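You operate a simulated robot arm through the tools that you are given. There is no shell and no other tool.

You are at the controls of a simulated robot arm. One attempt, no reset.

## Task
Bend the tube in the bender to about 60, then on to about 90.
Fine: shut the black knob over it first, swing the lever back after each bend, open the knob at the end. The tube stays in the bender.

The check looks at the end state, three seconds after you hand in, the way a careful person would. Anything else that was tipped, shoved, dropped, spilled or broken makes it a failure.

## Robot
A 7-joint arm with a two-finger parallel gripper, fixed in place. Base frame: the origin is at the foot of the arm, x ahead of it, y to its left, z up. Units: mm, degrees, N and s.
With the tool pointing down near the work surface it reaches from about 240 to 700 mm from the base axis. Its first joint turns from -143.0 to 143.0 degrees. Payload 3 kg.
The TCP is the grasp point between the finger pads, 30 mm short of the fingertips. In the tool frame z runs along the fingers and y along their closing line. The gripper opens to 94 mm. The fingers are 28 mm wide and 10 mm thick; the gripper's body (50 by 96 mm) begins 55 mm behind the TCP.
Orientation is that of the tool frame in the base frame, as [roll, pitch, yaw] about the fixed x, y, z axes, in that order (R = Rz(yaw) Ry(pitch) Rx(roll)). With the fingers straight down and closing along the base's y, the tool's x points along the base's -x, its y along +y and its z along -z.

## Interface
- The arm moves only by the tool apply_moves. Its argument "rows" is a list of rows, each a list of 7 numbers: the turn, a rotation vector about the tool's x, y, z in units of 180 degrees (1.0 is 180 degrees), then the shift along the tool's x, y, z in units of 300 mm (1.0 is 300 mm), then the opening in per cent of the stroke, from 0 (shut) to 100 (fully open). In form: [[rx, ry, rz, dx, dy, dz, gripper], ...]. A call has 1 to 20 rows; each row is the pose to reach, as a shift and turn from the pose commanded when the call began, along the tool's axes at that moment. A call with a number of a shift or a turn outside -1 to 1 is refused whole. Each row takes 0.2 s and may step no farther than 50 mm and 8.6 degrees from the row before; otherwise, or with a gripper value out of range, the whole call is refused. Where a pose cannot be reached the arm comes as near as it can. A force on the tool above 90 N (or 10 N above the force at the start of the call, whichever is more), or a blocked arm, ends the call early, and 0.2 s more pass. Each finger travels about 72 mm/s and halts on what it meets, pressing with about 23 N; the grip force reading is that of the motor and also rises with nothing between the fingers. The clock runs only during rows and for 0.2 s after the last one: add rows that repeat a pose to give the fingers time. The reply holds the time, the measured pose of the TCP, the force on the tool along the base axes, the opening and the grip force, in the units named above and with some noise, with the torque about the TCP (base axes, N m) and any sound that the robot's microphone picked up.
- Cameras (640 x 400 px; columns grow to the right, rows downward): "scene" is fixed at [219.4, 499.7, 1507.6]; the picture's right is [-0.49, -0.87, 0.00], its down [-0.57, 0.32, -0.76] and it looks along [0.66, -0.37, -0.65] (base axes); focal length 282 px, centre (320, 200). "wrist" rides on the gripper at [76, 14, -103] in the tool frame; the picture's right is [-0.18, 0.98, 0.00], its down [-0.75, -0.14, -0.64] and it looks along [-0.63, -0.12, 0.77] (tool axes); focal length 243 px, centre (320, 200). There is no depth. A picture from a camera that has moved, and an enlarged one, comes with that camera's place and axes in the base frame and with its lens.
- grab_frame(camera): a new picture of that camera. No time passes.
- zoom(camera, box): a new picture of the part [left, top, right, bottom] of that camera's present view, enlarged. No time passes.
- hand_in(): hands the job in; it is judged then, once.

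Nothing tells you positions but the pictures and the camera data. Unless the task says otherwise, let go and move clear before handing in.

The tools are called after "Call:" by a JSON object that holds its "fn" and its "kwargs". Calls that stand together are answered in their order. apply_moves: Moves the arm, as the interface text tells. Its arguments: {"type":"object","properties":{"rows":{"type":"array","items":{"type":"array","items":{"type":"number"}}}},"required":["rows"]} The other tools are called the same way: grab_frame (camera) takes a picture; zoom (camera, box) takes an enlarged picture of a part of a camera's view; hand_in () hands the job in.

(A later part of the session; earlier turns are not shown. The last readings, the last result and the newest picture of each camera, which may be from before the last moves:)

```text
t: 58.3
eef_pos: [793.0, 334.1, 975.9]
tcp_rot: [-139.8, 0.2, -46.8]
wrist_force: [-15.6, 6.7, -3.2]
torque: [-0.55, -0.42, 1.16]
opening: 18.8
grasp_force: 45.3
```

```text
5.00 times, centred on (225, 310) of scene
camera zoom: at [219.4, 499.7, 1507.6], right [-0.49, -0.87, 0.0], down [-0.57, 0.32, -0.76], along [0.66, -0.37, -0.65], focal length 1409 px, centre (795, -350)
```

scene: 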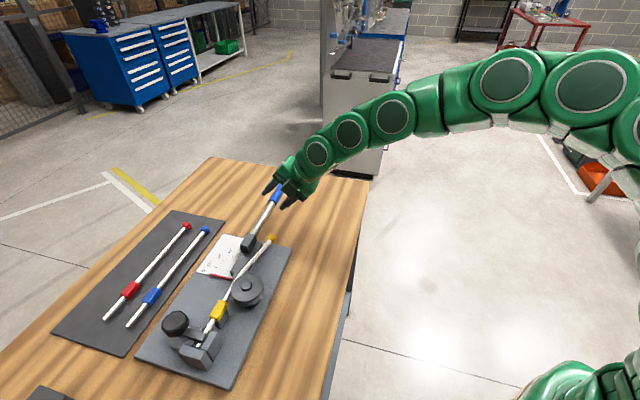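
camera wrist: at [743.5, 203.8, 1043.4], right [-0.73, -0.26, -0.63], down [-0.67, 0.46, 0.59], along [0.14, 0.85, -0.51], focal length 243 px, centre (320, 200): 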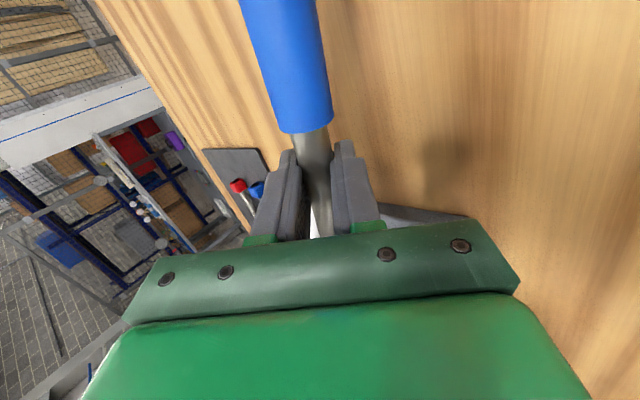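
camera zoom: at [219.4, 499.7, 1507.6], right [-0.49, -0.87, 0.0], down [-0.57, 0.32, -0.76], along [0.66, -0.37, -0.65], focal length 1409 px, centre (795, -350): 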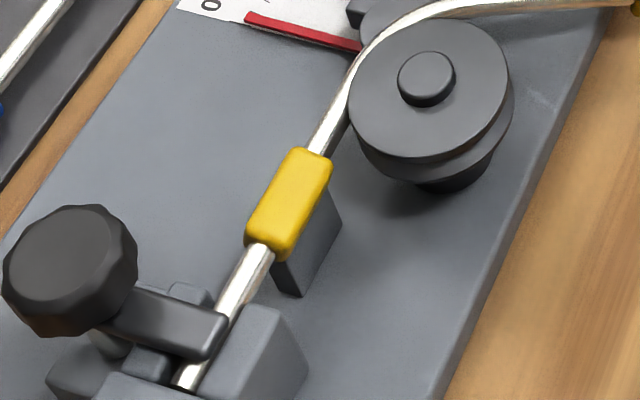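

My estimate is near 69°, but it is sensitive to the tail's height. I will push the lever the last bit to 0, let go, and take views from other angles to measure it properly.

Call:
{"fn": "apply_moves", "kwargs": {"rows": [[0, -0.0045, -0.0053, -0.0013, -0.0112, 0.0095, 10], [0, -0.0089, -0.0106, -0.0026, -0.0225, 0.0189, 10], [0, -0.0089, -0.0106, -0.0026, -0.0225, 0.0189, 10]]}}

Call:
{"fn": "zoom", "kwargs": {"camera": "scene", "box": [200, 230, 260, 290]}}

```text
t: 58.9
eef_pos: [795.8, 335.3, 974.7]
tcp_rot: [-140.2, 0.6, -44.6]
wrist_force: [-42.8, -26.4, 28.1]
torque: [-0.23, 0.05, 0.61]
opening: 18.6
grasp_force: 44.6
stopped in row 3: the force on the tool passed its limit at 108 N (the readings are from after the stop); the commanded pose is now the measured one
```

```text
6.67 times, centred on (230, 260) of scene
camera zoom: at [219.4, 499.7, 1507.6], right [-0.49, -0.87, 0.0], down [-0.57, 0.32, -0.76], along [0.66, -0.37, -0.65], focal length 1878 px, centre (920, -200)
```

zoom: 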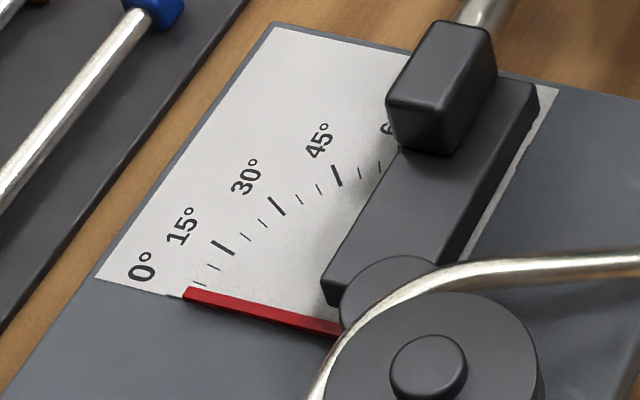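

The lever is on its zero stop. I will open, back out along the approach line and rise for a top view.

Call:
{"fn": "apply_moves", "kwargs": {"rows": [[0, 0, 0, 0, 0, 0, 30], [0, 0, 0, 0, 0, 0, 50], [0, 0, 0, 0, 0, -0.05, 50], [0, 0, 0, 0, 0, -0.15, 50], [0, 0, 0, 0, 0, -0.28, 50], [0, 0, 0, 0, -0.1, -0.38, 50], [0, 0, 0, 0, -0.2, -0.46, 50], [0, 0, 0, 0, -0.2, -0.46, 50]]}}

Call:
{"fn": "grab_frame", "kwargs": {"camera": "wrist"}}

Call:
{"fn": "zoom", "kwargs": {"camera": "scene", "box": [160, 160, 320, 380]}}

```text
t: 60.7
eef_pos: [768.0, 306.8, 1118.6]
tcp_rot: [-140.2, 0.6, -44.7]
wrist_force: [-0.1, -0.4, -1.1]
torque: [-0.01, 0.03, -0.05]
opening: 46.8
grasp_force: 0.1
```

```text
taken
camera wrist: at [767.0, 199.0, 1186.5], right [-0.67, -0.4, -0.63], down [-0.74, 0.31, 0.59], along [-0.04, 0.86, -0.51], focal length 243 px, centre (320, 200)
```

wrist: 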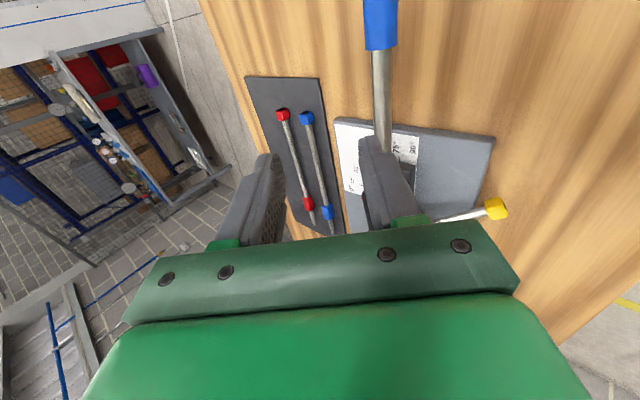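

```text
1.82 times, centred on (240, 270) of scene
camera zoom: at [219.4, 499.7, 1507.6], right [-0.49, -0.87, 0.0], down [-0.57, 0.32, -0.76], along [0.66, -0.37, -0.65], focal length 512 px, centre (466, 73)
```

zoom: 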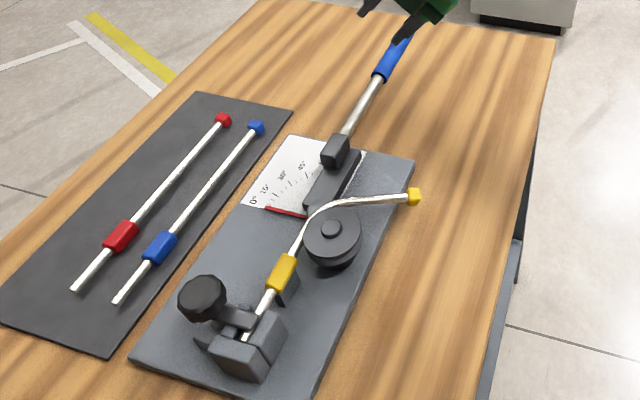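

Call:
{"fn": "apply_moves", "kwargs": {"rows": [[-0.037, 0, 0, -0.0595, -0.0015, -0.0436, 20], [-0.074, 0, 0, -0.119, -0.003, -0.0872, 0], [-0.111, 0, 0, -0.1785, -0.0045, -0.1309, 0], [-0.148, 0, 0, -0.238, -0.006, -0.1745, 0], [-0.185, 0, 0, -0.2975, -0.0075, -0.2181, 0], [-0.222, 0, 0, -0.357, -0.009, -0.2617, 0], [-0.222, 0, 0, -0.357, -0.009, -0.2617, 0]]}}

Call:
{"fn": "grab_frame", "kwargs": {"camera": "wrist"}}

```text
t: 62.3
eef_pos: [657.9, 346.3, 1182.1]
tcp_rot: [179.7, 0.6, -44.6]
wrist_force: [-0.1, -0.2, 0.2]
torque: [0.0, 0.0, -0.04]
opening: 0.0
grasp_force: 23.1
```

```text
taken
camera wrist: at [702.6, 283.1, 1281.6], right [-0.82, -0.57, 0.01], down [-0.43, 0.63, 0.65], along [-0.37, 0.53, -0.76], focal length 243 px, centre (320, 200)
```

wrist: 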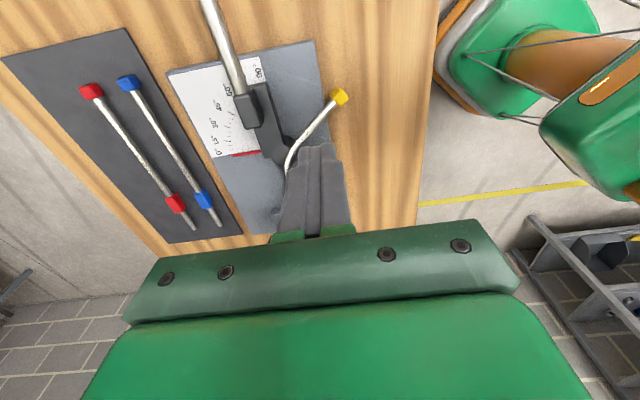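

Call:
{"fn": "zoom", "kwargs": {"camera": "wrist", "box": [240, 70, 360, 180]}}

Call:
{"fn": "zoom", "kwargs": {"camera": "scene", "box": [230, 250, 290, 300]}}

```text
3.64 times, centred on (300, 125) of wrist
camera zoom: at [702.6, 283.1, 1281.6], right [-0.82, -0.57, 0.01], down [-0.43, 0.63, 0.65], along [-0.37, 0.53, -0.76], focal length 882 px, centre (393, 473)
```

zoom: 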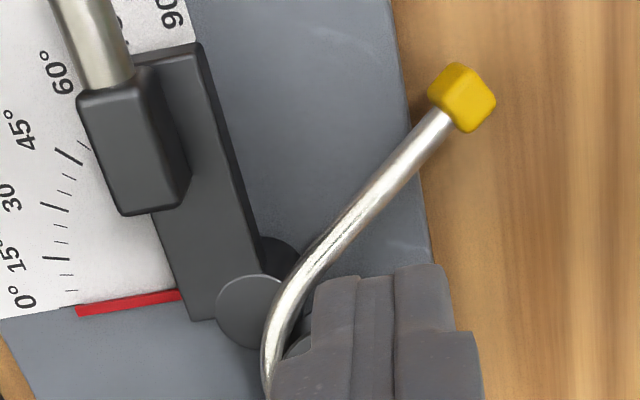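

```text
8.00 times, centred on (260, 275) of scene
camera zoom: at [219.4, 499.7, 1507.6], right [-0.49, -0.87, 0.0], down [-0.57, 0.32, -0.76], along [0.66, -0.37, -0.65], focal length 2254 px, centre (800, -400)
```

zoom: 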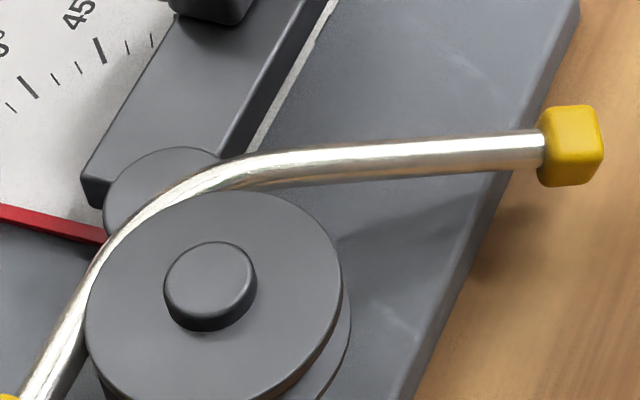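

The two cameras disagree unless the tube's tail now slopes down, so I need a lower, more sideways view to settle its true shape.

Call:
{"fn": "apply_moves", "kwargs": {"rows": [[0, -0.039, 0, 0.032, 0.002, 0.108, 0], [0, -0.078, 0, 0.064, 0.004, 0.216, 0], [0, -0.117, 0, 0.096, 0.006, 0.324, 0], [0, -0.156, 0, 0.128, 0.008, 0.432, 0], [0, -0.194, 0, 0.16, 0.01, 0.54, 0], [0, -0.194, 0, 0.16, 0.01, 0.54, 0]]}}

Call:
{"fn": "grab_frame", "kwargs": {"camera": "wrist"}}

```text
t: 63.7
eef_pos: [688.0, 313.6, 1019.5]
tcp_rot: [179.8, 35.5, -44.8]
wrist_force: [-0.6, 0.4, -0.5]
torque: [-0.04, 0.0, 0.0]
opening: 0.1
grasp_force: 22.7
```

```text
taken
camera wrist: at [764.1, 218.7, 1056.8], right [-0.8, -0.59, 0.11], down [-0.07, 0.27, 0.96], along [-0.6, 0.76, -0.26], focal length 243 px, centre (320, 200)
```

wrist: 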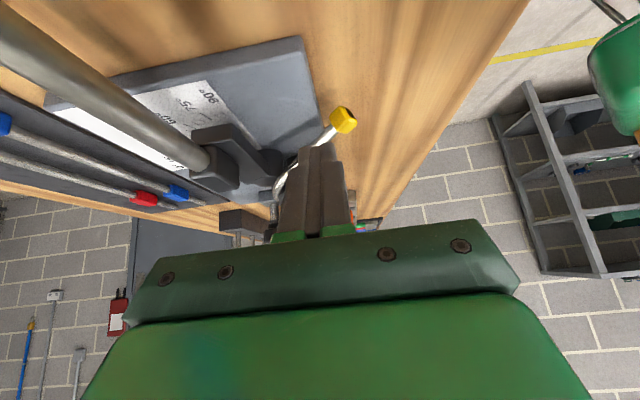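

Call:
{"fn": "zoom", "kwargs": {"camera": "wrist", "box": [220, 80, 380, 220]}}

```text
2.86 times, centred on (300, 150) of wrist
camera zoom: at [764.1, 218.7, 1056.8], right [-0.8, -0.59, 0.11], down [-0.07, 0.27, 0.96], along [-0.6, 0.76, -0.26], focal length 693 px, centre (377, 343)
```

zoom: 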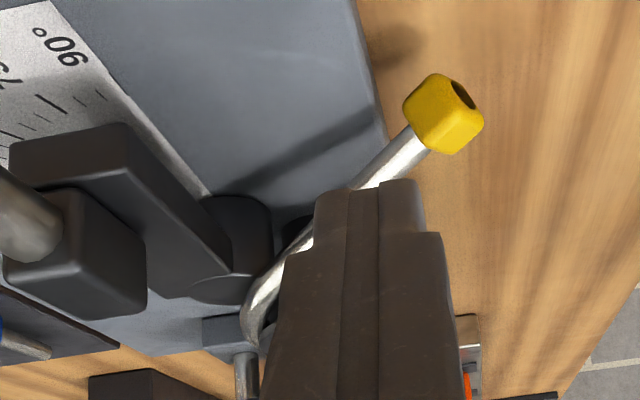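

Both views agree: the tail now dips about 16°, with the cap at z ≈ 927 against about 967 at the start. In plan it is bent about 55°, so the tube seems to have rolled or sagged once the lever left it. I will look from the robot side before going on.

Call:
{"fn": "apply_moves", "kwargs": {"rows": [[0, 0.0394, 0, -0.05, 0.04, -0.08, 0], [0, 0.0788, 0, -0.15, 0.14, -0.1, 0], [0, 0.1182, 0, -0.25, 0.24, -0.1, 0], [0, 0.1576, 0, -0.35, 0.36, -0.09, 0], [0, 0.197, 0, -0.454, 0.473, -0.086, 0], [0, 0.197, 0, -0.454, 0.473, -0.086, 0]]}}

Call:
{"fn": "apply_moves", "kwargs": {"rows": [[0, 0, 0.044, 0, 0, 0, 0], [0, 0, 0.088, 0, 0, 0, 0], [0, 0, 0.132, 0, 0, 0, 0], [0, 0, 0.176, 0, 0, 0, 0], [0, 0, 0.22, 0, 0, 0, 0], [0, 0, 0.264, 0, 0, 0, 0], [0, 0, 0.308, 0, 0, 0, 0], [0, 0, 0.352, 0, 0, 0, 0], [0, 0, 0.396, 0, 0, 0, 0], [0, 0, 0.44, 0, 0, 0, 0], [0, 0, 0.484, 0, 0, 0, 0], [0, 0, 0.528, 0, 0, 0, 0], [0, 0, 0.572, 0, 0, 0, 0], [0, 0, 0.6, 0, 0, 0, 0], [0, 0, 0.6, 0, 0, 0, 0]]}}

Call:
{"fn": "grab_frame", "kwargs": {"camera": "wrist"}}

```text
t: 65.1
eef_pos: [519.9, 277.8, 1120.7]
tcp_rot: [179.7, -0.1, -44.7]
wrist_force: [-0.1, 0.3, -0.3]
torque: [0.03, 0.0, -0.04]
opening: 0.2
grasp_force: 23.3
```

```text
t: 68.3
eef_pos: [521.0, 277.1, 1119.3]
tcp_rot: [-179.9, -0.1, -152.9]
wrist_force: [-0.1, -0.3, 0.0]
torque: [0.01, 0.01, -0.02]
opening: 0.0
grasp_force: 23.3
```

```text
taken
camera wrist: at [447.0, 256.6, 1220.8], right [-0.29, 0.96, 0.0], down [0.74, 0.22, 0.64], along [0.61, 0.18, -0.77], focal length 243 px, centre (320, 200)
```

wrist: 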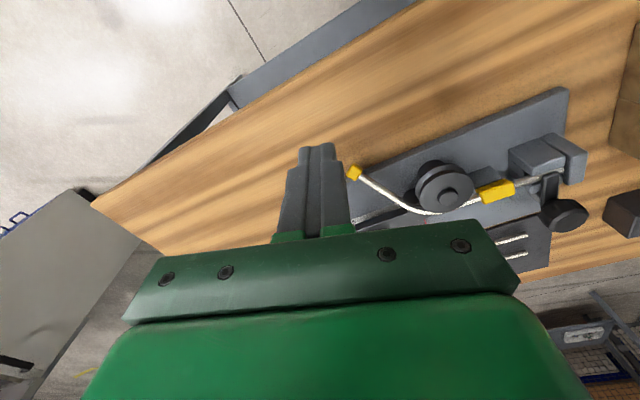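

Call:
{"fn": "apply_moves", "kwargs": {"rows": [[0, -0.039, 0, 0.021, 0.003, 0.053, 0], [0, -0.078, 0, 0.042, 0.006, 0.107, 0], [0, -0.117, 0, 0.063, 0.009, 0.16, 0], [0, -0.156, 0, 0.083, 0.012, 0.213, 0], [0, -0.194, 0, 0.104, 0.016, 0.267, 0], [0, -0.194, 0, 0.104, 0.016, 0.267, 0]]}}

Call:
{"fn": "grab_frame", "kwargs": {"camera": "wrist"}}

Call:
{"fn": "zoom", "kwargs": {"camera": "wrist", "box": [330, 60, 530, 200]}}

```text
t: 69.7
eef_pos: [493.5, 268.5, 1038.6]
tcp_rot: [-179.9, 34.8, -152.6]
wrist_force: [-0.9, -0.5, -0.5]
torque: [-0.03, 0.01, -0.01]
opening: 0.1
grasp_force: 23.0
```

```text
taken
camera wrist: at [377.8, 226.5, 1078.3], right [-0.32, 0.94, 0.1], down [0.29, -0.01, 0.96], along [0.9, 0.33, -0.27], focal length 243 px, centre (320, 200)
```

wrist: 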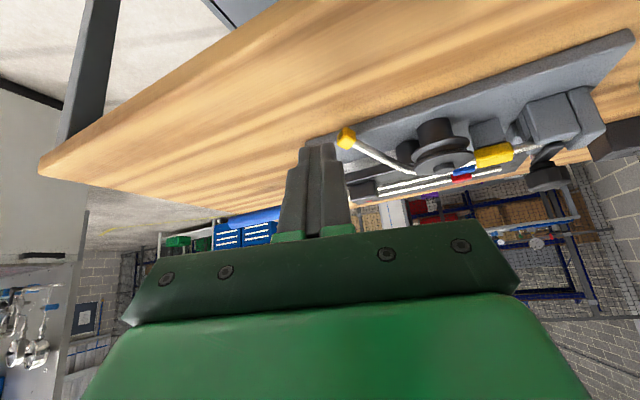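

```text
2.86 times, centred on (430, 130) of wrist
camera zoom: at [377.8, 226.5, 1078.3], right [-0.32, 0.94, 0.1], down [0.29, -0.01, 0.96], along [0.9, 0.33, -0.27], focal length 693 px, centre (6, 400)
```

zoom: 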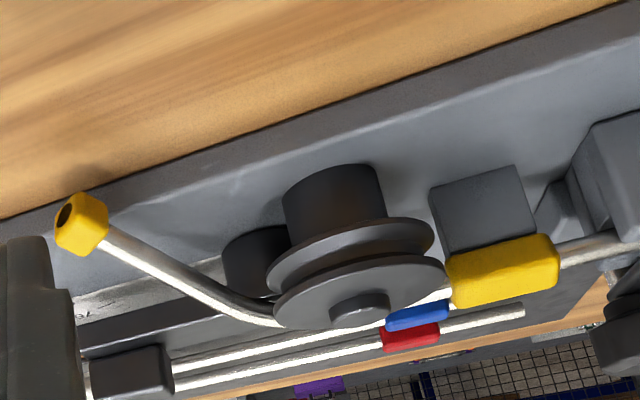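

Call:
{"fn": "zoom", "kwargs": {"camera": "scene", "box": [140, 290, 240, 390]}}

Call:
{"fn": "zoom", "kwargs": {"camera": "scene", "box": [220, 285, 270, 335]}}

Call:
{"fn": "zoom", "kwargs": {"camera": "wrist", "box": [450, 80, 610, 200]}}

```text
4.00 times, centred on (190, 340) of scene
camera zoom: at [219.4, 499.7, 1507.6], right [-0.49, -0.87, 0.0], down [-0.57, 0.32, -0.76], along [0.66, -0.37, -0.65], focal length 1127 px, centre (840, -360)
```

zoom: 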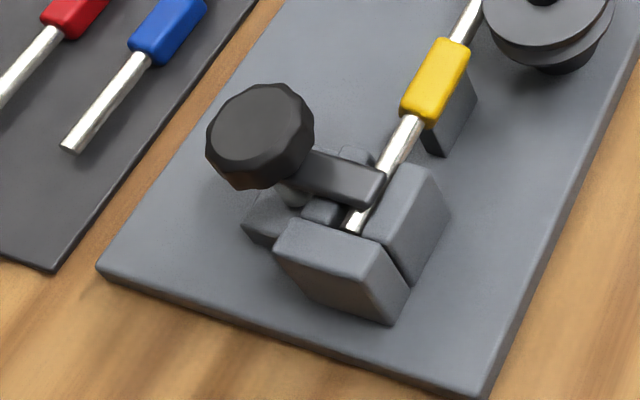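

```text
8.00 times, centred on (245, 310) of scene
camera zoom: at [219.4, 499.7, 1507.6], right [-0.49, -0.87, 0.0], down [-0.57, 0.32, -0.76], along [0.66, -0.37, -0.65], focal length 2254 px, centre (920, -680)
```

zoom: 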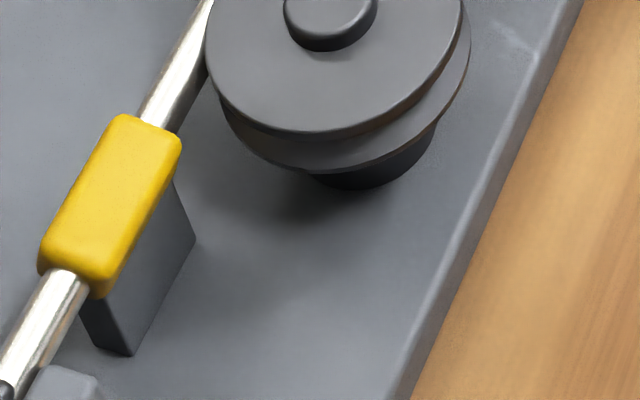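

```text
3.33 times, centred on (530, 140) of wrist
camera zoom: at [377.8, 226.5, 1078.3], right [-0.32, 0.94, 0.1], down [0.29, -0.01, 0.96], along [0.9, 0.33, -0.27], focal length 809 px, centre (-380, 400)
```

zoom: 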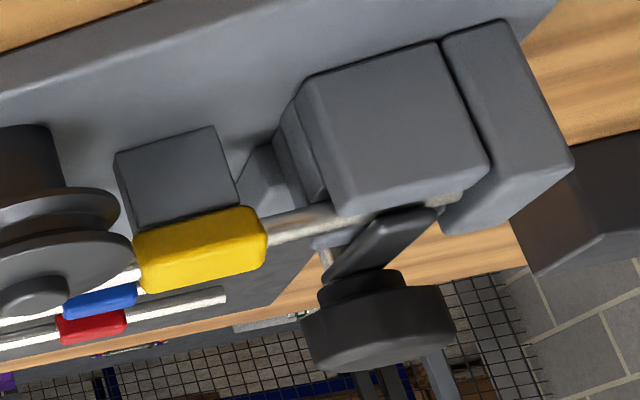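

At 60° under load the tail was level, but after the lever left it the tail rolled down about 20°, and the total bend is now about 56°. If it stays down, the lever's arm could meet it wrongly. I will take the yellow cap from above, lift the tail back to level and see whether it stays.

Call:
{"fn": "apply_moves", "kwargs": {"rows": [[0, 0.0387, 0, -0.03, 0.014, -0.02, 20], [0, 0.0773, 0, -0.1, 0.028, 0.04, 40], [0, 0.116, 0, -0.17, 0.042, 0.1, 50], [0, 0.1547, 0, -0.24, 0.056, 0.16, 50], [0, 0.1933, 0, -0.307, 0.069, 0.213, 50], [0, 0.1933, 0, -0.307, 0.069, 0.213, 50]]}}

Call:
{"fn": "apply_moves", "kwargs": {"rows": [[0, 0, -0.044, 0, 0, 0, 50], [0, 0, -0.088, 0, 0, 0, 50], [0, 0, -0.132, 0, 0, 0, 50], [0, 0, -0.176, 0, 0, 0, 50], [0, 0, -0.22, 0, 0, 0, 50], [0, 0, -0.264, 0, 0, 0, 50], [0, 0, -0.298, 0, 0, 0, 50], [0, 0, -0.298, 0, 0, 0, 50]]}}

Call:
{"fn": "grab_frame", "kwargs": {"camera": "wrist"}}

```text
t: 71.1
eef_pos: [582.5, 337.1, 1037.8]
tcp_rot: [-179.9, -0.1, -152.8]
wrist_force: [0.3, -0.1, 1.2]
torque: [0.05, 0.01, -0.01]
opening: 47.0
grasp_force: 0.1
```

```text
t: 72.9
eef_pos: [581.3, 337.3, 1039.4]
tcp_rot: [179.9, -0.1, -99.0]
wrist_force: [0.5, 0.0, -0.1]
torque: [0.0, 0.01, -0.01]
opening: 46.9
grasp_force: 0.0
```

```text
taken
camera wrist: at [555.0, 265.6, 1140.7], right [-0.94, 0.33, 0.0], down [0.26, 0.72, 0.64], along [0.21, 0.6, -0.77], focal length 243 px, centre (320, 200)
```

wrist: 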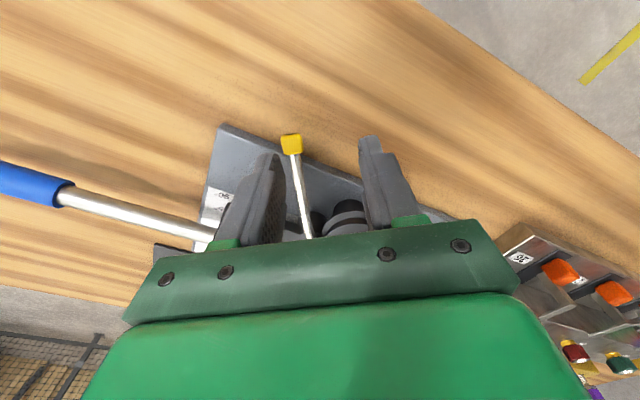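

Call:
{"fn": "apply_moves", "kwargs": {"rows": [[0, 0, 0, -0.0437, -0.055, 0, 50], [0, 0, 0, -0.0873, -0.11, 0, 50], [0, 0, 0, -0.0873, -0.11, 0.11, 50], [0, 0, 0, -0.0873, -0.11, 0.22, 50], [0, 0, 0, -0.0873, -0.11, 0.33, 50], [0, 0, 0, -0.0873, -0.11, 0.33, 50]]}}

Call:
{"fn": "grab_frame", "kwargs": {"camera": "wrist"}}

```text
t: 74.3
eef_pos: [621.4, 355.9, 948.2]
tcp_rot: [-179.2, 0.4, -99.1]
wrist_force: [-10.1, -9.5, 17.8]
torque: [-0.17, -0.08, -0.15]
opening: 42.3
grasp_force: 0.1
stopped in row 6: the force on the tool passed its limit at 99 N (the readings are from after the stop); the commanded pose is now the measured one
```

```text
taken
camera wrist: at [592.4, 284.0, 1048.4], right [-0.94, 0.34, -0.01], down [0.25, 0.72, 0.65], along [0.23, 0.61, -0.76], focal length 243 px, centre (320, 200)
```

wrist: 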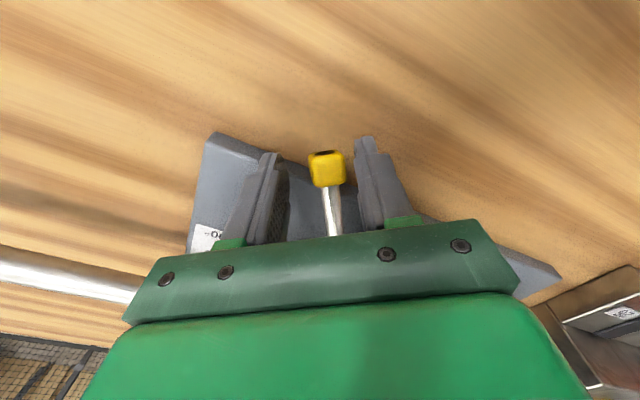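

The fingertips met the surface at z ≈ 918, so the cap simply fell until it rested on the bench: the tube rolled freely. I will rise slightly, take the cap and lift it back to level to see whether it stays.

Call:
{"fn": "apply_moves", "kwargs": {"rows": [[0, 0, 0, 0, 0, -0.012, 50], [0, 0, 0, 0, 0.008, -0.012, 50], [0, 0, 0, 0, 0.008, -0.012, 20], [0, 0, 0, 0, 0.008, -0.012, 5], [0, 0, 0, 0, 0.008, -0.012, 5], [0, 0, 0, 0, 0.008, -0.012, 5]]}}

Call:
{"fn": "grab_frame", "kwargs": {"camera": "wrist"}}

Call:
{"fn": "zoom", "kwargs": {"camera": "scene", "box": [200, 200, 320, 320]}}

```text
t: 75.7
eef_pos: [619.2, 358.4, 950.1]
tcp_rot: [-179.4, 0.3, -99.1]
wrist_force: [-1.3, 6.2, -0.2]
torque: [-0.13, -0.11, -0.39]
opening: 22.8
grasp_force: 23.0
```

```text
taken
camera wrist: at [590.1, 285.5, 1050.8], right [-0.94, 0.34, -0.01], down [0.25, 0.72, 0.65], along [0.23, 0.61, -0.76], focal length 243 px, centre (320, 200)
```

wrist: 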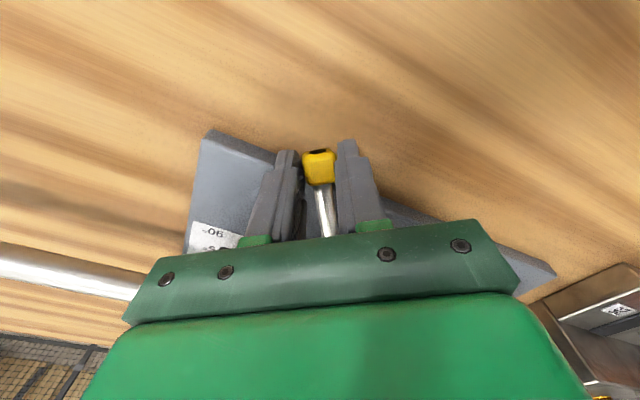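

```text
3.33 times, centred on (260, 260) of scene
camera zoom: at [219.4, 499.7, 1507.6], right [-0.49, -0.87, 0.0], down [-0.57, 0.32, -0.76], along [0.66, -0.37, -0.65], focal length 939 px, centre (520, 0)
```

zoom: 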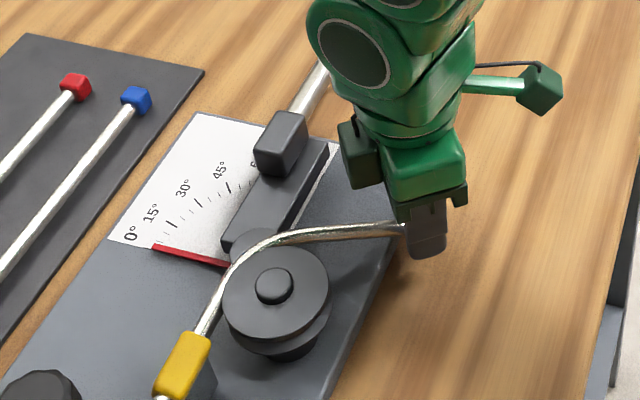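

The cap is gripped. Now I lift the tail back to level, rotating the tool with it.

Call:
{"fn": "apply_moves", "kwargs": {"rows": [[-0.013, 0.018, 0, 0.002, 0.0015, -0.026, 5], [-0.026, 0.036, 0, 0.005, 0.0035, -0.052, 5], [-0.039, 0.054, 0, 0.009, 0.0065, -0.078, 5], [-0.052, 0.072, 0, 0.014, 0.01, -0.103, 5], [-0.0651, 0.09, 0, 0.019, 0.0137, -0.127, 5], [-0.0651, 0.09, 0, 0.019, 0.0137, -0.127, 5]]}}

Call:
{"fn": "zoom", "kwargs": {"camera": "scene", "box": [160, 200, 320, 380]}}

```text
t: 77.1
eef_pos: [613.7, 352.7, 990.0]
tcp_rot: [168.8, -15.6, -97.7]
wrist_force: [12.3, 16.2, 1.2]
torque: [0.18, -0.6, -0.3]
opening: 23.4
grasp_force: 22.9
```

```text
2.22 times, centred on (240, 290) of scene
camera zoom: at [219.4, 499.7, 1507.6], right [-0.49, -0.87, 0.0], down [-0.57, 0.32, -0.76], along [0.66, -0.37, -0.65], focal length 626 px, centre (498, 0)
```

zoom: 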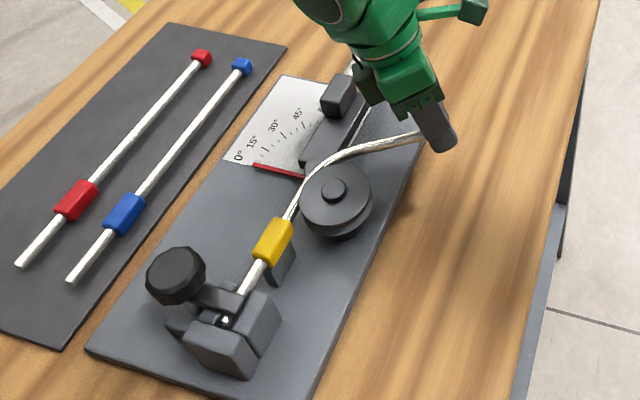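

The tail lifted easily. I release it to see whether it stays level.

Call:
{"fn": "apply_moves", "kwargs": {"rows": [[0, 0, 0, 0, 0, 0, 20], [0, 0, 0, 0, 0, 0, 40], [0, 0, 0, 0, 0, 0, 60], [0, 0, 0, 0, 0, 0, 60]]}}

Call:
{"fn": "zoom", "kwargs": {"camera": "scene", "box": [160, 200, 320, 380]}}

Call:
{"fn": "grab_frame", "kwargs": {"camera": "wrist"}}

```text
t: 78.1
eef_pos: [612.8, 354.0, 987.9]
tcp_rot: [168.7, -15.9, -97.5]
wrist_force: [-0.3, -0.1, -0.3]
torque: [-0.02, -0.01, -0.01]
opening: 56.6
grasp_force: 0.1
```

```text
2.22 times, centred on (240, 290) of scene
camera zoom: at [219.4, 499.7, 1507.6], right [-0.49, -0.87, 0.0], down [-0.57, 0.32, -0.76], along [0.66, -0.37, -0.65], focal length 626 px, centre (498, 0)
```

zoom: 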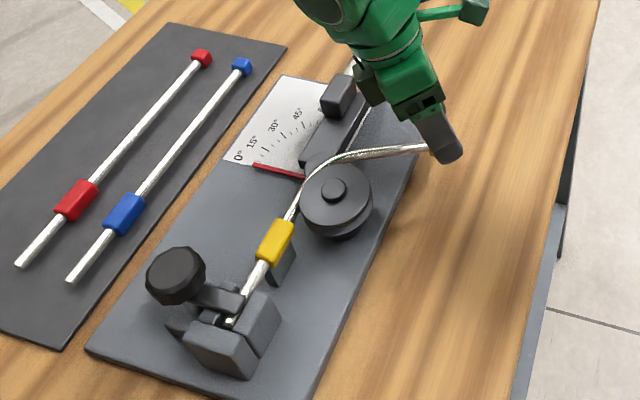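

```text
taken
camera wrist: at [612.6, 308.1, 1107.1], right [-0.93, 0.35, 0.14], down [0.38, 0.85, 0.37], along [0.02, 0.4, -0.92], focal length 243 px, centre (320, 200)
```

wrist: 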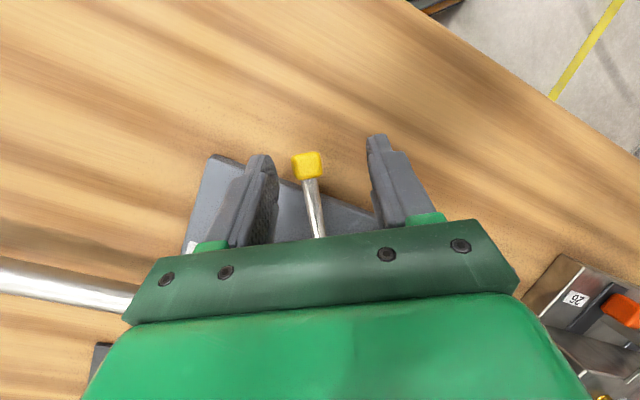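

The tail fell again, so the clamp arm does not stop the tube from rolling; it only holds it down. Springback is about 4°. I will rise clear, level the tool and go back to the lever for the second bend.

Call:
{"fn": "apply_moves", "kwargs": {"rows": [[0, 0, 0, 0.037, 0.025, -0.126, 60], [0.02, -0.028, 0, 0.073, 0.05, -0.251, 60], [0.045, -0.06, 0, 0.11, 0.075, -0.377, 60], [0.0651, -0.09, 0, 0.12, 0.085, -0.42, 60], [0.0651, -0.09, 0, 0.12, 0.085, -0.42, 60]]}}

Call:
{"fn": "zoom", "kwargs": {"camera": "scene", "box": [230, 250, 290, 300]}}

Call:
{"fn": "zoom", "kwargs": {"camera": "scene", "box": [165, 310, 235, 370]}}

```text
t: 79.3
eef_pos: [612.3, 352.0, 1121.3]
tcp_rot: [-179.4, 0.4, -99.1]
wrist_force: [-0.8, 0.1, -0.3]
torque: [0.02, -0.02, 0.05]
opening: 56.4
grasp_force: 0.1
```

```text
8.00 times, centred on (260, 275) of scene
camera zoom: at [219.4, 499.7, 1507.6], right [-0.49, -0.87, 0.0], down [-0.57, 0.32, -0.76], along [0.66, -0.37, -0.65], focal length 2254 px, centre (800, -400)
```

zoom: 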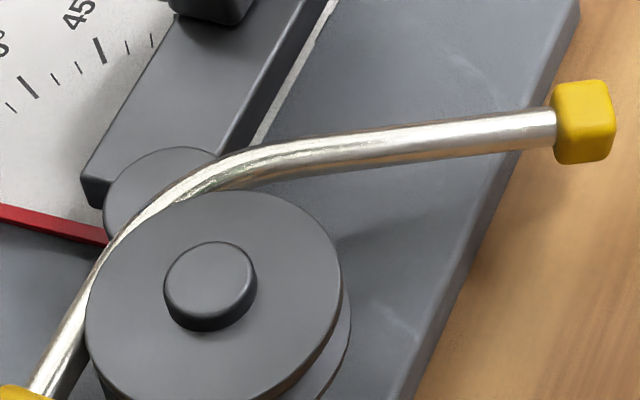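

```text
6.67 times, centred on (200, 340) of scene
camera zoom: at [219.4, 499.7, 1507.6], right [-0.49, -0.87, 0.0], down [-0.57, 0.32, -0.76], along [0.66, -0.37, -0.65], focal length 1878 px, centre (1120, -733)
```

zoom: 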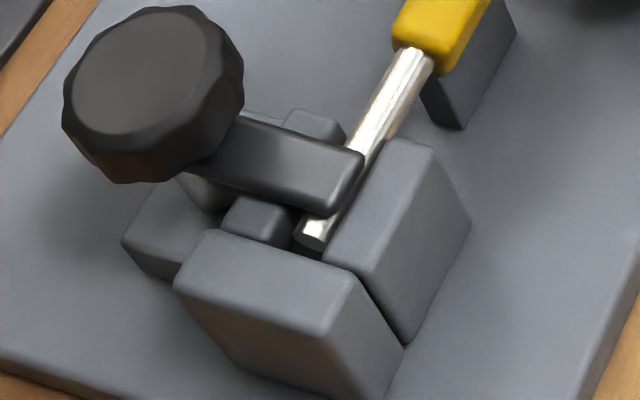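

The tube end shows a 2–3 mm gap to the end block, so my lift also slid it slightly. I will take another wrist view to see where the tail is now.

Call:
{"fn": "grab_frame", "kwargs": {"camera": "wrist"}}

Call:
{"fn": "zoom", "kwargs": {"camera": "wrist", "box": [240, 120, 360, 240]}}

```text
taken
camera wrist: at [583.8, 280.0, 1222.5], right [-0.94, 0.34, -0.01], down [0.25, 0.72, 0.65], along [0.23, 0.61, -0.76], focal length 243 px, centre (320, 200)
```

wrist: 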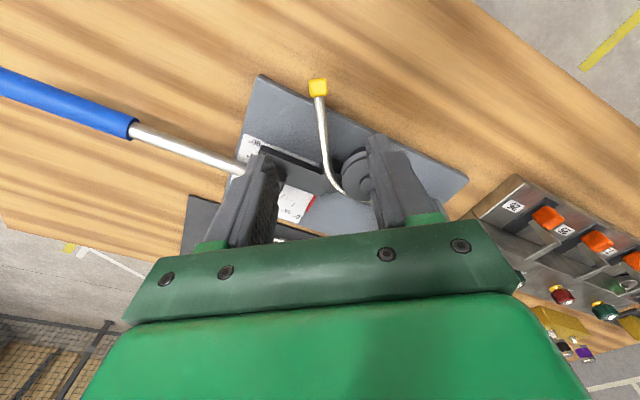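

```text
3.33 times, centred on (300, 180) of wrist
camera zoom: at [583.8, 280.0, 1222.5], right [-0.94, 0.34, -0.01], down [0.25, 0.72, 0.65], along [0.23, 0.61, -0.76], focal length 809 px, centre (387, 267)
```

zoom: 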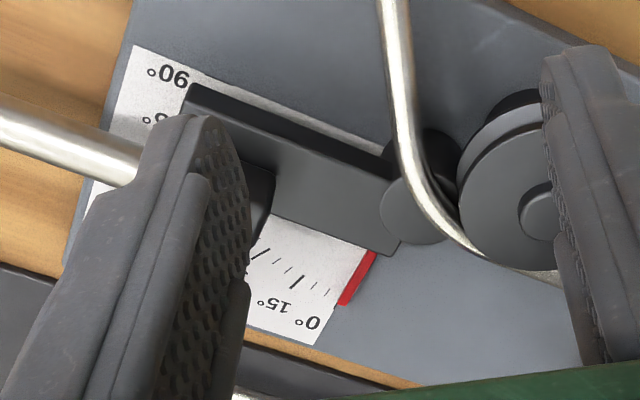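

The cap is now at z ≈ 940, so it no longer rests on the bench and some friction holds it. I will lift it once more, a bit higher, without rotating the tool, so the lever's block meets it properly.

Call:
{"fn": "apply_moves", "kwargs": {"rows": [[0, 0, 0, 0, -0.0155, 0.14, 60], [0, 0, 0, 0, -0.0155, 0.28, 60], [0, 0, 0, 0, -0.0155, 0.42, 60], [0, 0, 0, 0, -0.0155, 0.5, 50], [0, 0, 0, 0, -0.0155, 0.555, 50], [0, 0, 0, 0, -0.0155, 0.555, 50]]}}

Call:
{"fn": "grab_frame", "kwargs": {"camera": "wrist"}}

```text
t: 80.7
eef_pos: [619.2, 352.5, 957.0]
tcp_rot: [-179.3, 0.3, -99.1]
wrist_force: [-0.2, -0.7, 0.4]
torque: [-0.03, 0.01, -0.04]
opening: 46.8
grasp_force: 0.1
```

```text
taken
camera wrist: at [591.4, 279.1, 1056.9], right [-0.94, 0.34, -0.01], down [0.25, 0.72, 0.65], along [0.23, 0.61, -0.76], focal length 243 px, centre (320, 200)
```

wrist: 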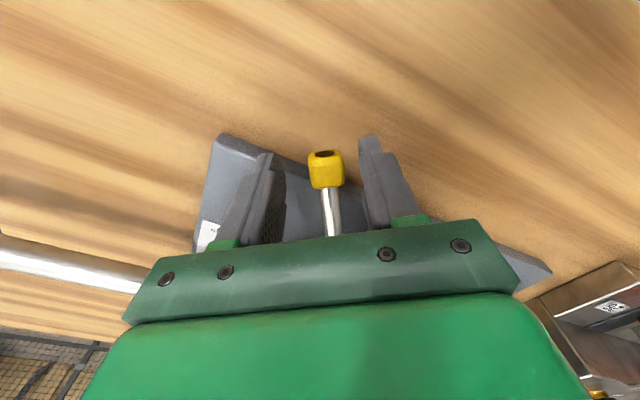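

Call:
{"fn": "apply_moves", "kwargs": {"rows": [[0, 0, 0, 0, 0, 0, 20], [0, 0, 0, 0, 0, 0, 10], [0, 0, 0, 0, 0, 0, 10], [0, 0, 0, 0.005, 0.003, -0.04, 10], [0, 0, 0, 0.008, 0.005, -0.08, 10], [0, 0, 0, 0.006, 0.004, -0.11, 10], [0, 0, 0, 0.004, 0.003, -0.14, 10], [0, 0, 0, 0.004, 0.003, -0.14, 10]]}}

Call:
{"fn": "grab_frame", "kwargs": {"camera": "wrist"}}

Call:
{"fn": "zoom", "kwargs": {"camera": "scene", "box": [165, 310, 235, 370]}}

```text
t: 82.5
eef_pos: [618.3, 350.2, 997.4]
tcp_rot: [-179.3, 0.4, -99.1]
wrist_force: [1.8, 0.0, -2.3]
torque: [-0.36, -0.17, -0.4]
opening: 23.2
grasp_force: 23.1
```

```text
taken
camera wrist: at [589.6, 278.3, 1097.8], right [-0.94, 0.34, -0.01], down [0.25, 0.72, 0.65], along [0.23, 0.61, -0.76], focal length 243 px, centre (320, 200)
```

wrist: 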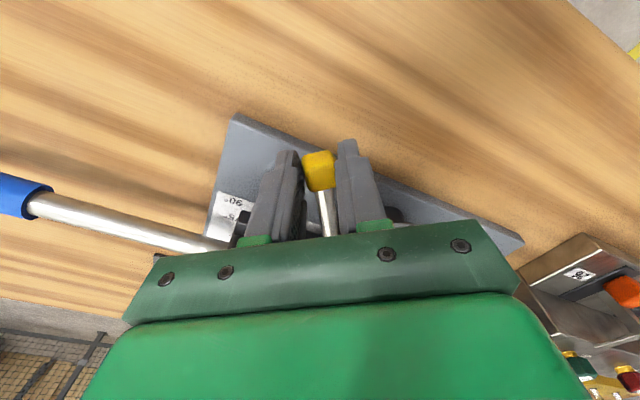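

```text
6.67 times, centred on (200, 340) of scene
camera zoom: at [219.4, 499.7, 1507.6], right [-0.49, -0.87, 0.0], down [-0.57, 0.32, -0.76], along [0.66, -0.37, -0.65], focal length 1878 px, centre (1120, -733)
```

zoom: 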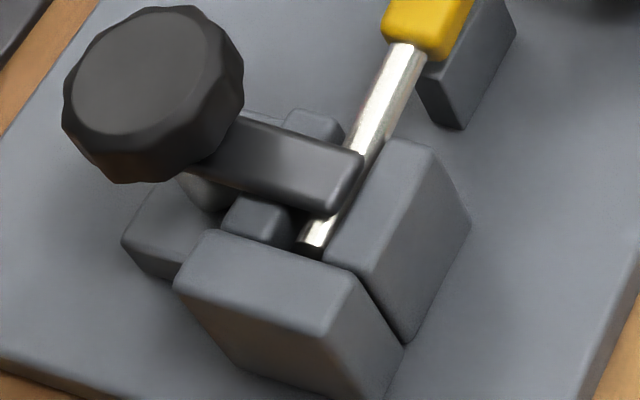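

Call:
{"fn": "apply_moves", "kwargs": {"rows": [[0, 0, 0, 0, 0, 0, 14], [0, 0, 0, 0, 0, 0, 20], [0, 0, 0, 0, 0, 0, 26], [0, 0, 0, 0, 0, 0, 32], [0, 0, 0, 0, 0, 0, 40], [0, 0, 0, 0, 0, 0, 50], [0, 0, 0, 0, 0, -0.1, 50], [0, 0, 0, 0, 0, -0.25, 50], [0, 0, 0, 0, 0, -0.41, 50], [0, 0, 0, 0, 0, -0.41, 50]]}}

Call:
{"fn": "grab_frame", "kwargs": {"camera": "wrist"}}

Call:
{"fn": "zoom", "kwargs": {"camera": "scene", "box": [230, 250, 290, 300]}}

```text
t: 84.7
eef_pos: [616.2, 350.4, 1120.5]
tcp_rot: [-179.4, 0.3, -99.1]
wrist_force: [-0.8, -0.7, 0.2]
torque: [0.0, 0.02, 0.03]
opening: 47.0
grasp_force: 0.2
```

```text
taken
camera wrist: at [587.6, 277.2, 1220.5], right [-0.94, 0.34, -0.01], down [0.25, 0.72, 0.65], along [0.23, 0.61, -0.76], focal length 243 px, centre (320, 200)
```

wrist: 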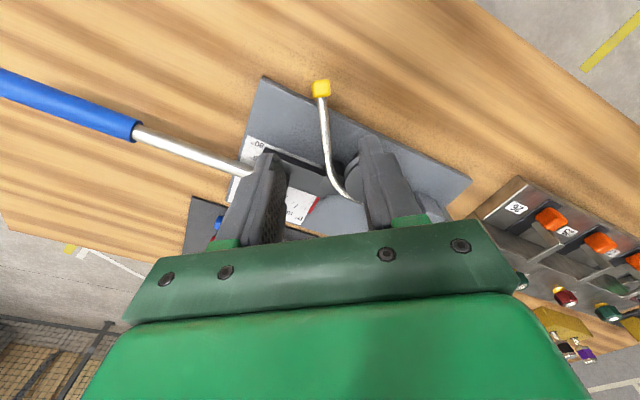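

```text
8.00 times, centred on (260, 275) of scene
camera zoom: at [219.4, 499.7, 1507.6], right [-0.49, -0.87, 0.0], down [-0.57, 0.32, -0.76], along [0.66, -0.37, -0.65], focal length 2254 px, centre (800, -400)
```

zoom: 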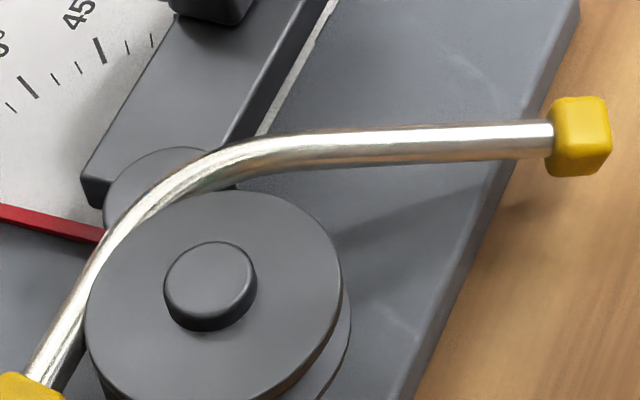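

The tail falls back to z ≈ 931 every time, so the tube is loose in the clamp. The clamp arm may only have been stopped by friction, not at its real stop, so I will go back and push it on to make sure it is fully shut.

Call:
{"fn": "apply_moves", "kwargs": {"rows": [[0, 0, 0.027, -0.1091, 0.071, 0, 30], [0, 0, 0.054, -0.2183, 0.142, 0, 0], [0, 0, 0.081, -0.3274, 0.213, 0.02, 0], [0, 0, 0.108, -0.4366, 0.284, 0.06, 0], [0, 0, 0.135, -0.5457, 0.355, 0.1, 0], [0, 0, 0.162, -0.6549, 0.426, 0.15, 0], [0, 0, 0.1889, -0.764, 0.497, 0.2, 0], [0, 0, 0.1889, -0.764, 0.497, 0.2, 0]]}}

Call:
{"fn": "apply_moves", "kwargs": {"rows": [[0, -0.037, 0, 0, 0.0133, 0.02, 0], [0, -0.074, 0, 0, 0.0266, 0.04, 0], [0, -0.111, 0, 0, 0.04, 0.06, 0], [0, -0.111, 0, 0, 0.04, 0.06, 0]]}}

Call:
{"fn": "grab_frame", "kwargs": {"camera": "wrist"}}

```text
t: 86.5
eef_pos: [506.2, 603.4, 1058.5]
tcp_rot: [-179.7, 0.6, -133.0]
wrist_force: [-0.3, 0.4, -1.3]
torque: [0.01, 0.04, -0.01]
opening: 0.0
grasp_force: 22.6
```

```text
t: 87.5
eef_pos: [497.7, 610.5, 1041.6]
tcp_rot: [-179.6, 20.7, -132.9]
wrist_force: [0.1, 0.2, 0.1]
torque: [-0.01, 0.05, 0.0]
opening: 0.0
grasp_force: 22.7
```

```text
taken
camera wrist: at [412.6, 542.6, 1109.6], right [-0.6, 0.8, 0.06], down [0.43, 0.26, 0.87], along [0.68, 0.55, -0.49], focal length 243 px, centre (320, 200)
```

wrist: 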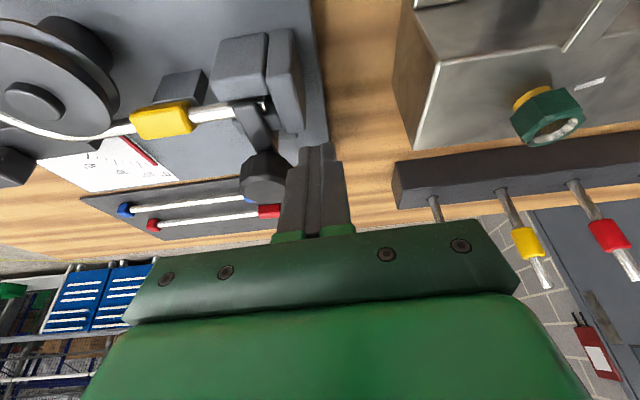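

Call:
{"fn": "apply_moves", "kwargs": {"rows": [[0, 0, 0, 0.0119, -0.0152, 0.035, 0], [0, 0, 0, 0.0238, -0.0305, 0.07, 0], [0, 0, 0, 0.0357, -0.0457, 0.105, 0], [0, 0, 0, 0.0357, -0.0457, 0.105, 0]]}}

Call:
{"fn": "zoom", "kwargs": {"camera": "wrist", "box": [180, 50, 400, 190]}}

```text
t: 88.5
eef_pos: [509.1, 600.5, 1008.6]
tcp_rot: [-179.6, 20.7, -132.9]
wrist_force: [-0.3, 0.2, 1.6]
torque: [-0.02, -0.03, 0.03]
opening: 0.0
grasp_force: 23.0
```

```text
2.86 times, centred on (290, 120) of wrist
camera zoom: at [424.1, 533.3, 1076.0], right [-0.6, 0.8, 0.06], down [0.43, 0.26, 0.87], along [0.68, 0.55, -0.49], focal length 693 px, centre (406, 429)
```

zoom: 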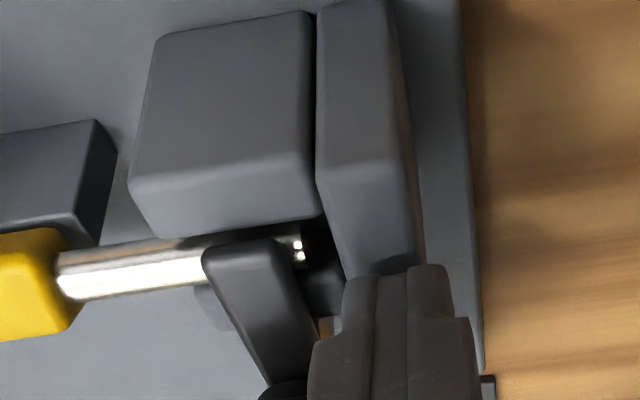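

Call:
{"fn": "apply_moves", "kwargs": {"rows": [[0, 0, 0, 0.0035, -0.0217, -0.0013, 0], [0, 0, 0, 0.007, -0.0433, -0.0027, 0], [0, 0, 0, 0.0069, -0.0537, -0.0027, 0], [0, 0, 0, 0.0068, -0.064, -0.0026, 0], [0, 0, 0, 0.0068, -0.064, -0.0026, 0]]}}

Call:
{"fn": "zoom", "kwargs": {"camera": "wrist", "box": [180, 50, 400, 190]}}

```text
t: 89.7
eef_pos: [521.6, 585.9, 1009.6]
tcp_rot: [-179.6, 20.6, -132.8]
wrist_force: [-0.7, 3.2, 4.5]
torque: [0.11, 0.02, 0.0]
opening: 0.0
grasp_force: 23.2
```

```text
2.86 times, centred on (290, 120) of wrist
camera zoom: at [436.2, 518.6, 1077.4], right [-0.6, 0.8, 0.06], down [0.43, 0.26, 0.87], along [0.68, 0.55, -0.49], focal length 693 px, centre (406, 429)
```

zoom: 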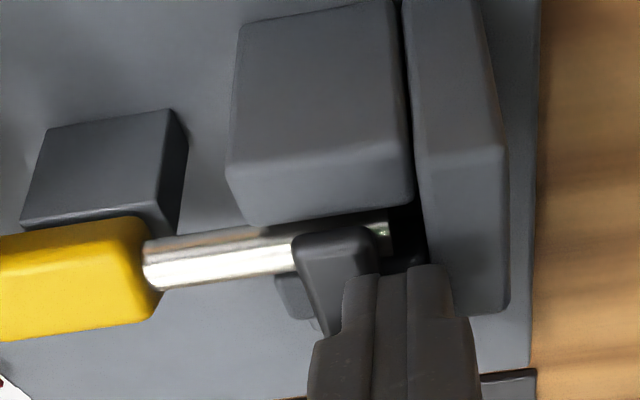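

Call:
{"fn": "zoom", "kwargs": {"camera": "wrist", "box": [250, 90, 350, 190]}}

Call:
{"fn": "zoom", "kwargs": {"camera": "scene", "box": [140, 290, 240, 390]}}

```text
4.00 times, centred on (300, 140) of wrist
camera zoom: at [436.2, 518.6, 1077.4], right [-0.6, 0.8, 0.06], down [0.43, 0.26, 0.87], along [0.68, 0.55, -0.49], focal length 970 px, centre (400, 440)
```

zoom: 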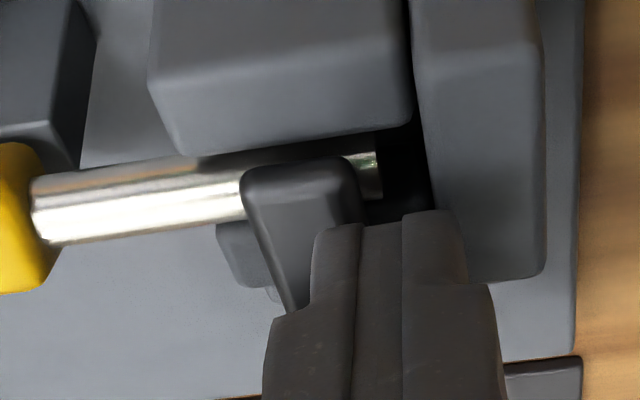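

```text
4.00 times, centred on (190, 340) of scene
camera zoom: at [219.4, 499.7, 1507.6], right [-0.49, -0.87, 0.0], down [-0.57, 0.32, -0.76], along [0.66, -0.37, -0.65], focal length 1127 px, centre (840, -360)
```

zoom: 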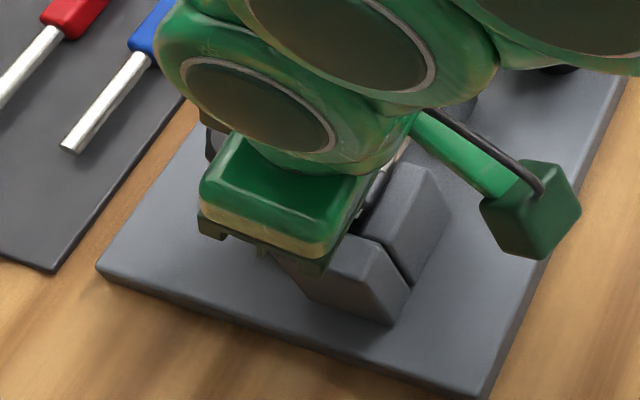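

Call:
{"fn": "apply_moves", "kwargs": {"rows": [[0, 0, 0, -0.0039, 0.0494, 0.0015, 0], [0, 0, 0, -0.0016, 0.0494, 0.0077, 0], [0, 0, 0, -0.0016, 0.0494, 0.0077, 0], [0, 0, 0, 0.0006, 0.02, 0.0069, 0], [0, 0, 0, 0.0023, 0, 0.0062, 0], [0, 0, 0, 0.0017, -0.013, 0.0065, 0], [0, 0, 0, 0.0017, -0.013, 0.0065, 0]]}}

Call:
{"fn": "zoom", "kwargs": {"camera": "wrist", "box": [250, 90, 350, 190]}}

```text
t: 91.2
eef_pos: [520.6, 587.5, 1009.5]
tcp_rot: [-179.7, 20.8, -132.8]
wrist_force: [-3.2, -0.7, 10.7]
torque: [-0.08, 0.07, 0.0]
opening: 0.0
grasp_force: 23.5
stopped in row 7: the force on the tool passed its limit at 91 N (the readings are from after the stop); the commanded pose is now the measured one
```

```text
4.00 times, centred on (300, 140) of wrist
camera zoom: at [435.9, 518.5, 1076.9], right [-0.6, 0.79, 0.06], down [0.42, 0.25, 0.87], along [0.67, 0.55, -0.49], focal length 970 px, centre (400, 440)
```

zoom: 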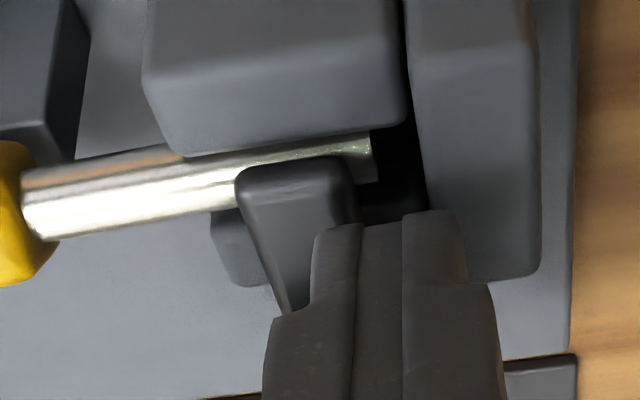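

The bar will not go further; the fingertip just rides on top of it, so it is at its shut position. I will move back to the lever for the second bend.

Call:
{"fn": "apply_moves", "kwargs": {"rows": [[0, 0, 0, -0.05, 0, -0.14, 0], [0, 0, 0, -0.106, 0, -0.281, 0], [0, 0.0193, 0, -0.0188, -0.0983, -0.3495, 0], [0, 0.0386, 0, 0.0683, -0.1967, -0.418, 0], [0, 0.0579, 0, 0.1555, -0.295, -0.4865, 0], [0, 0.0772, 0, 0.2427, -0.3933, -0.555, 0], [0, 0.0965, 0, 0.3298, -0.4917, -0.6235, 0], [0, 0.1156, 0, 0.417, -0.59, -0.692, 0], [0, 0.1156, 0, 0.417, -0.59, -0.692, 0]]}}

Call:
{"fn": "apply_moves", "kwargs": {"rows": [[0, 0, -0.044, 0, 0, 0, 0], [0, 0, -0.088, 0, 0, 0, 0], [0, 0, -0.132, 0, 0, 0, 30], [0, 0, -0.176, 0, 0, 0, 50], [0, 0, -0.22, 0, 0, 0, 50], [0, 0, -0.264, 0, 0, 0, 50], [0, 0, -0.308, 0, 0, 0, 50], [0, 0, -0.352, 0, 0, 0, 50], [0, 0, -0.396, 0, 0, 0, 50], [0, 0, -0.44, 0, 0, 0, 50], [0, 0, -0.486, 0, 0, 0, 50], [0, 0, -0.486, 0, 0, 0, 50]]}}

Call:
{"fn": "zoom", "kwargs": {"camera": "scene", "box": [140, 250, 300, 390]}}

```text
t: 93.2
eef_pos: [521.2, 327.8, 1159.1]
tcp_rot: [-179.9, 0.0, -132.8]
wrist_force: [0.5, 0.3, -0.1]
torque: [-0.03, -0.02, -0.03]
opening: 0.0
grasp_force: 23.2
```

```text
t: 95.8
eef_pos: [520.2, 326.0, 1159.4]
tcp_rot: [179.9, -0.2, -45.4]
wrist_force: [0.3, -0.2, -0.4]
torque: [0.01, -0.01, -0.03]
opening: 47.1
grasp_force: 0.1
```

```text
2.86 times, centred on (220, 320) of scene
camera zoom: at [219.4, 499.7, 1507.6], right [-0.49, -0.87, 0.0], down [-0.57, 0.32, -0.76], along [0.66, -0.37, -0.65], focal length 805 px, centre (606, -143)
```

zoom: 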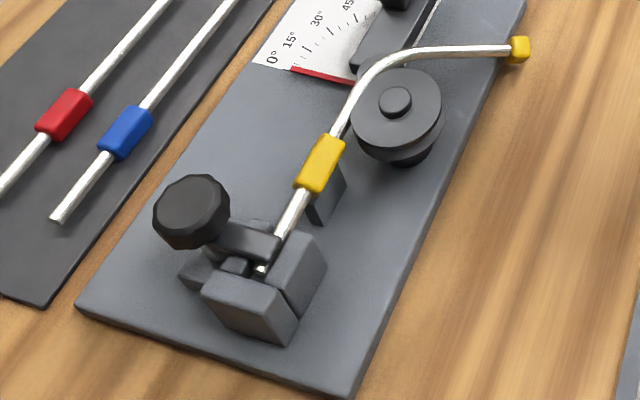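

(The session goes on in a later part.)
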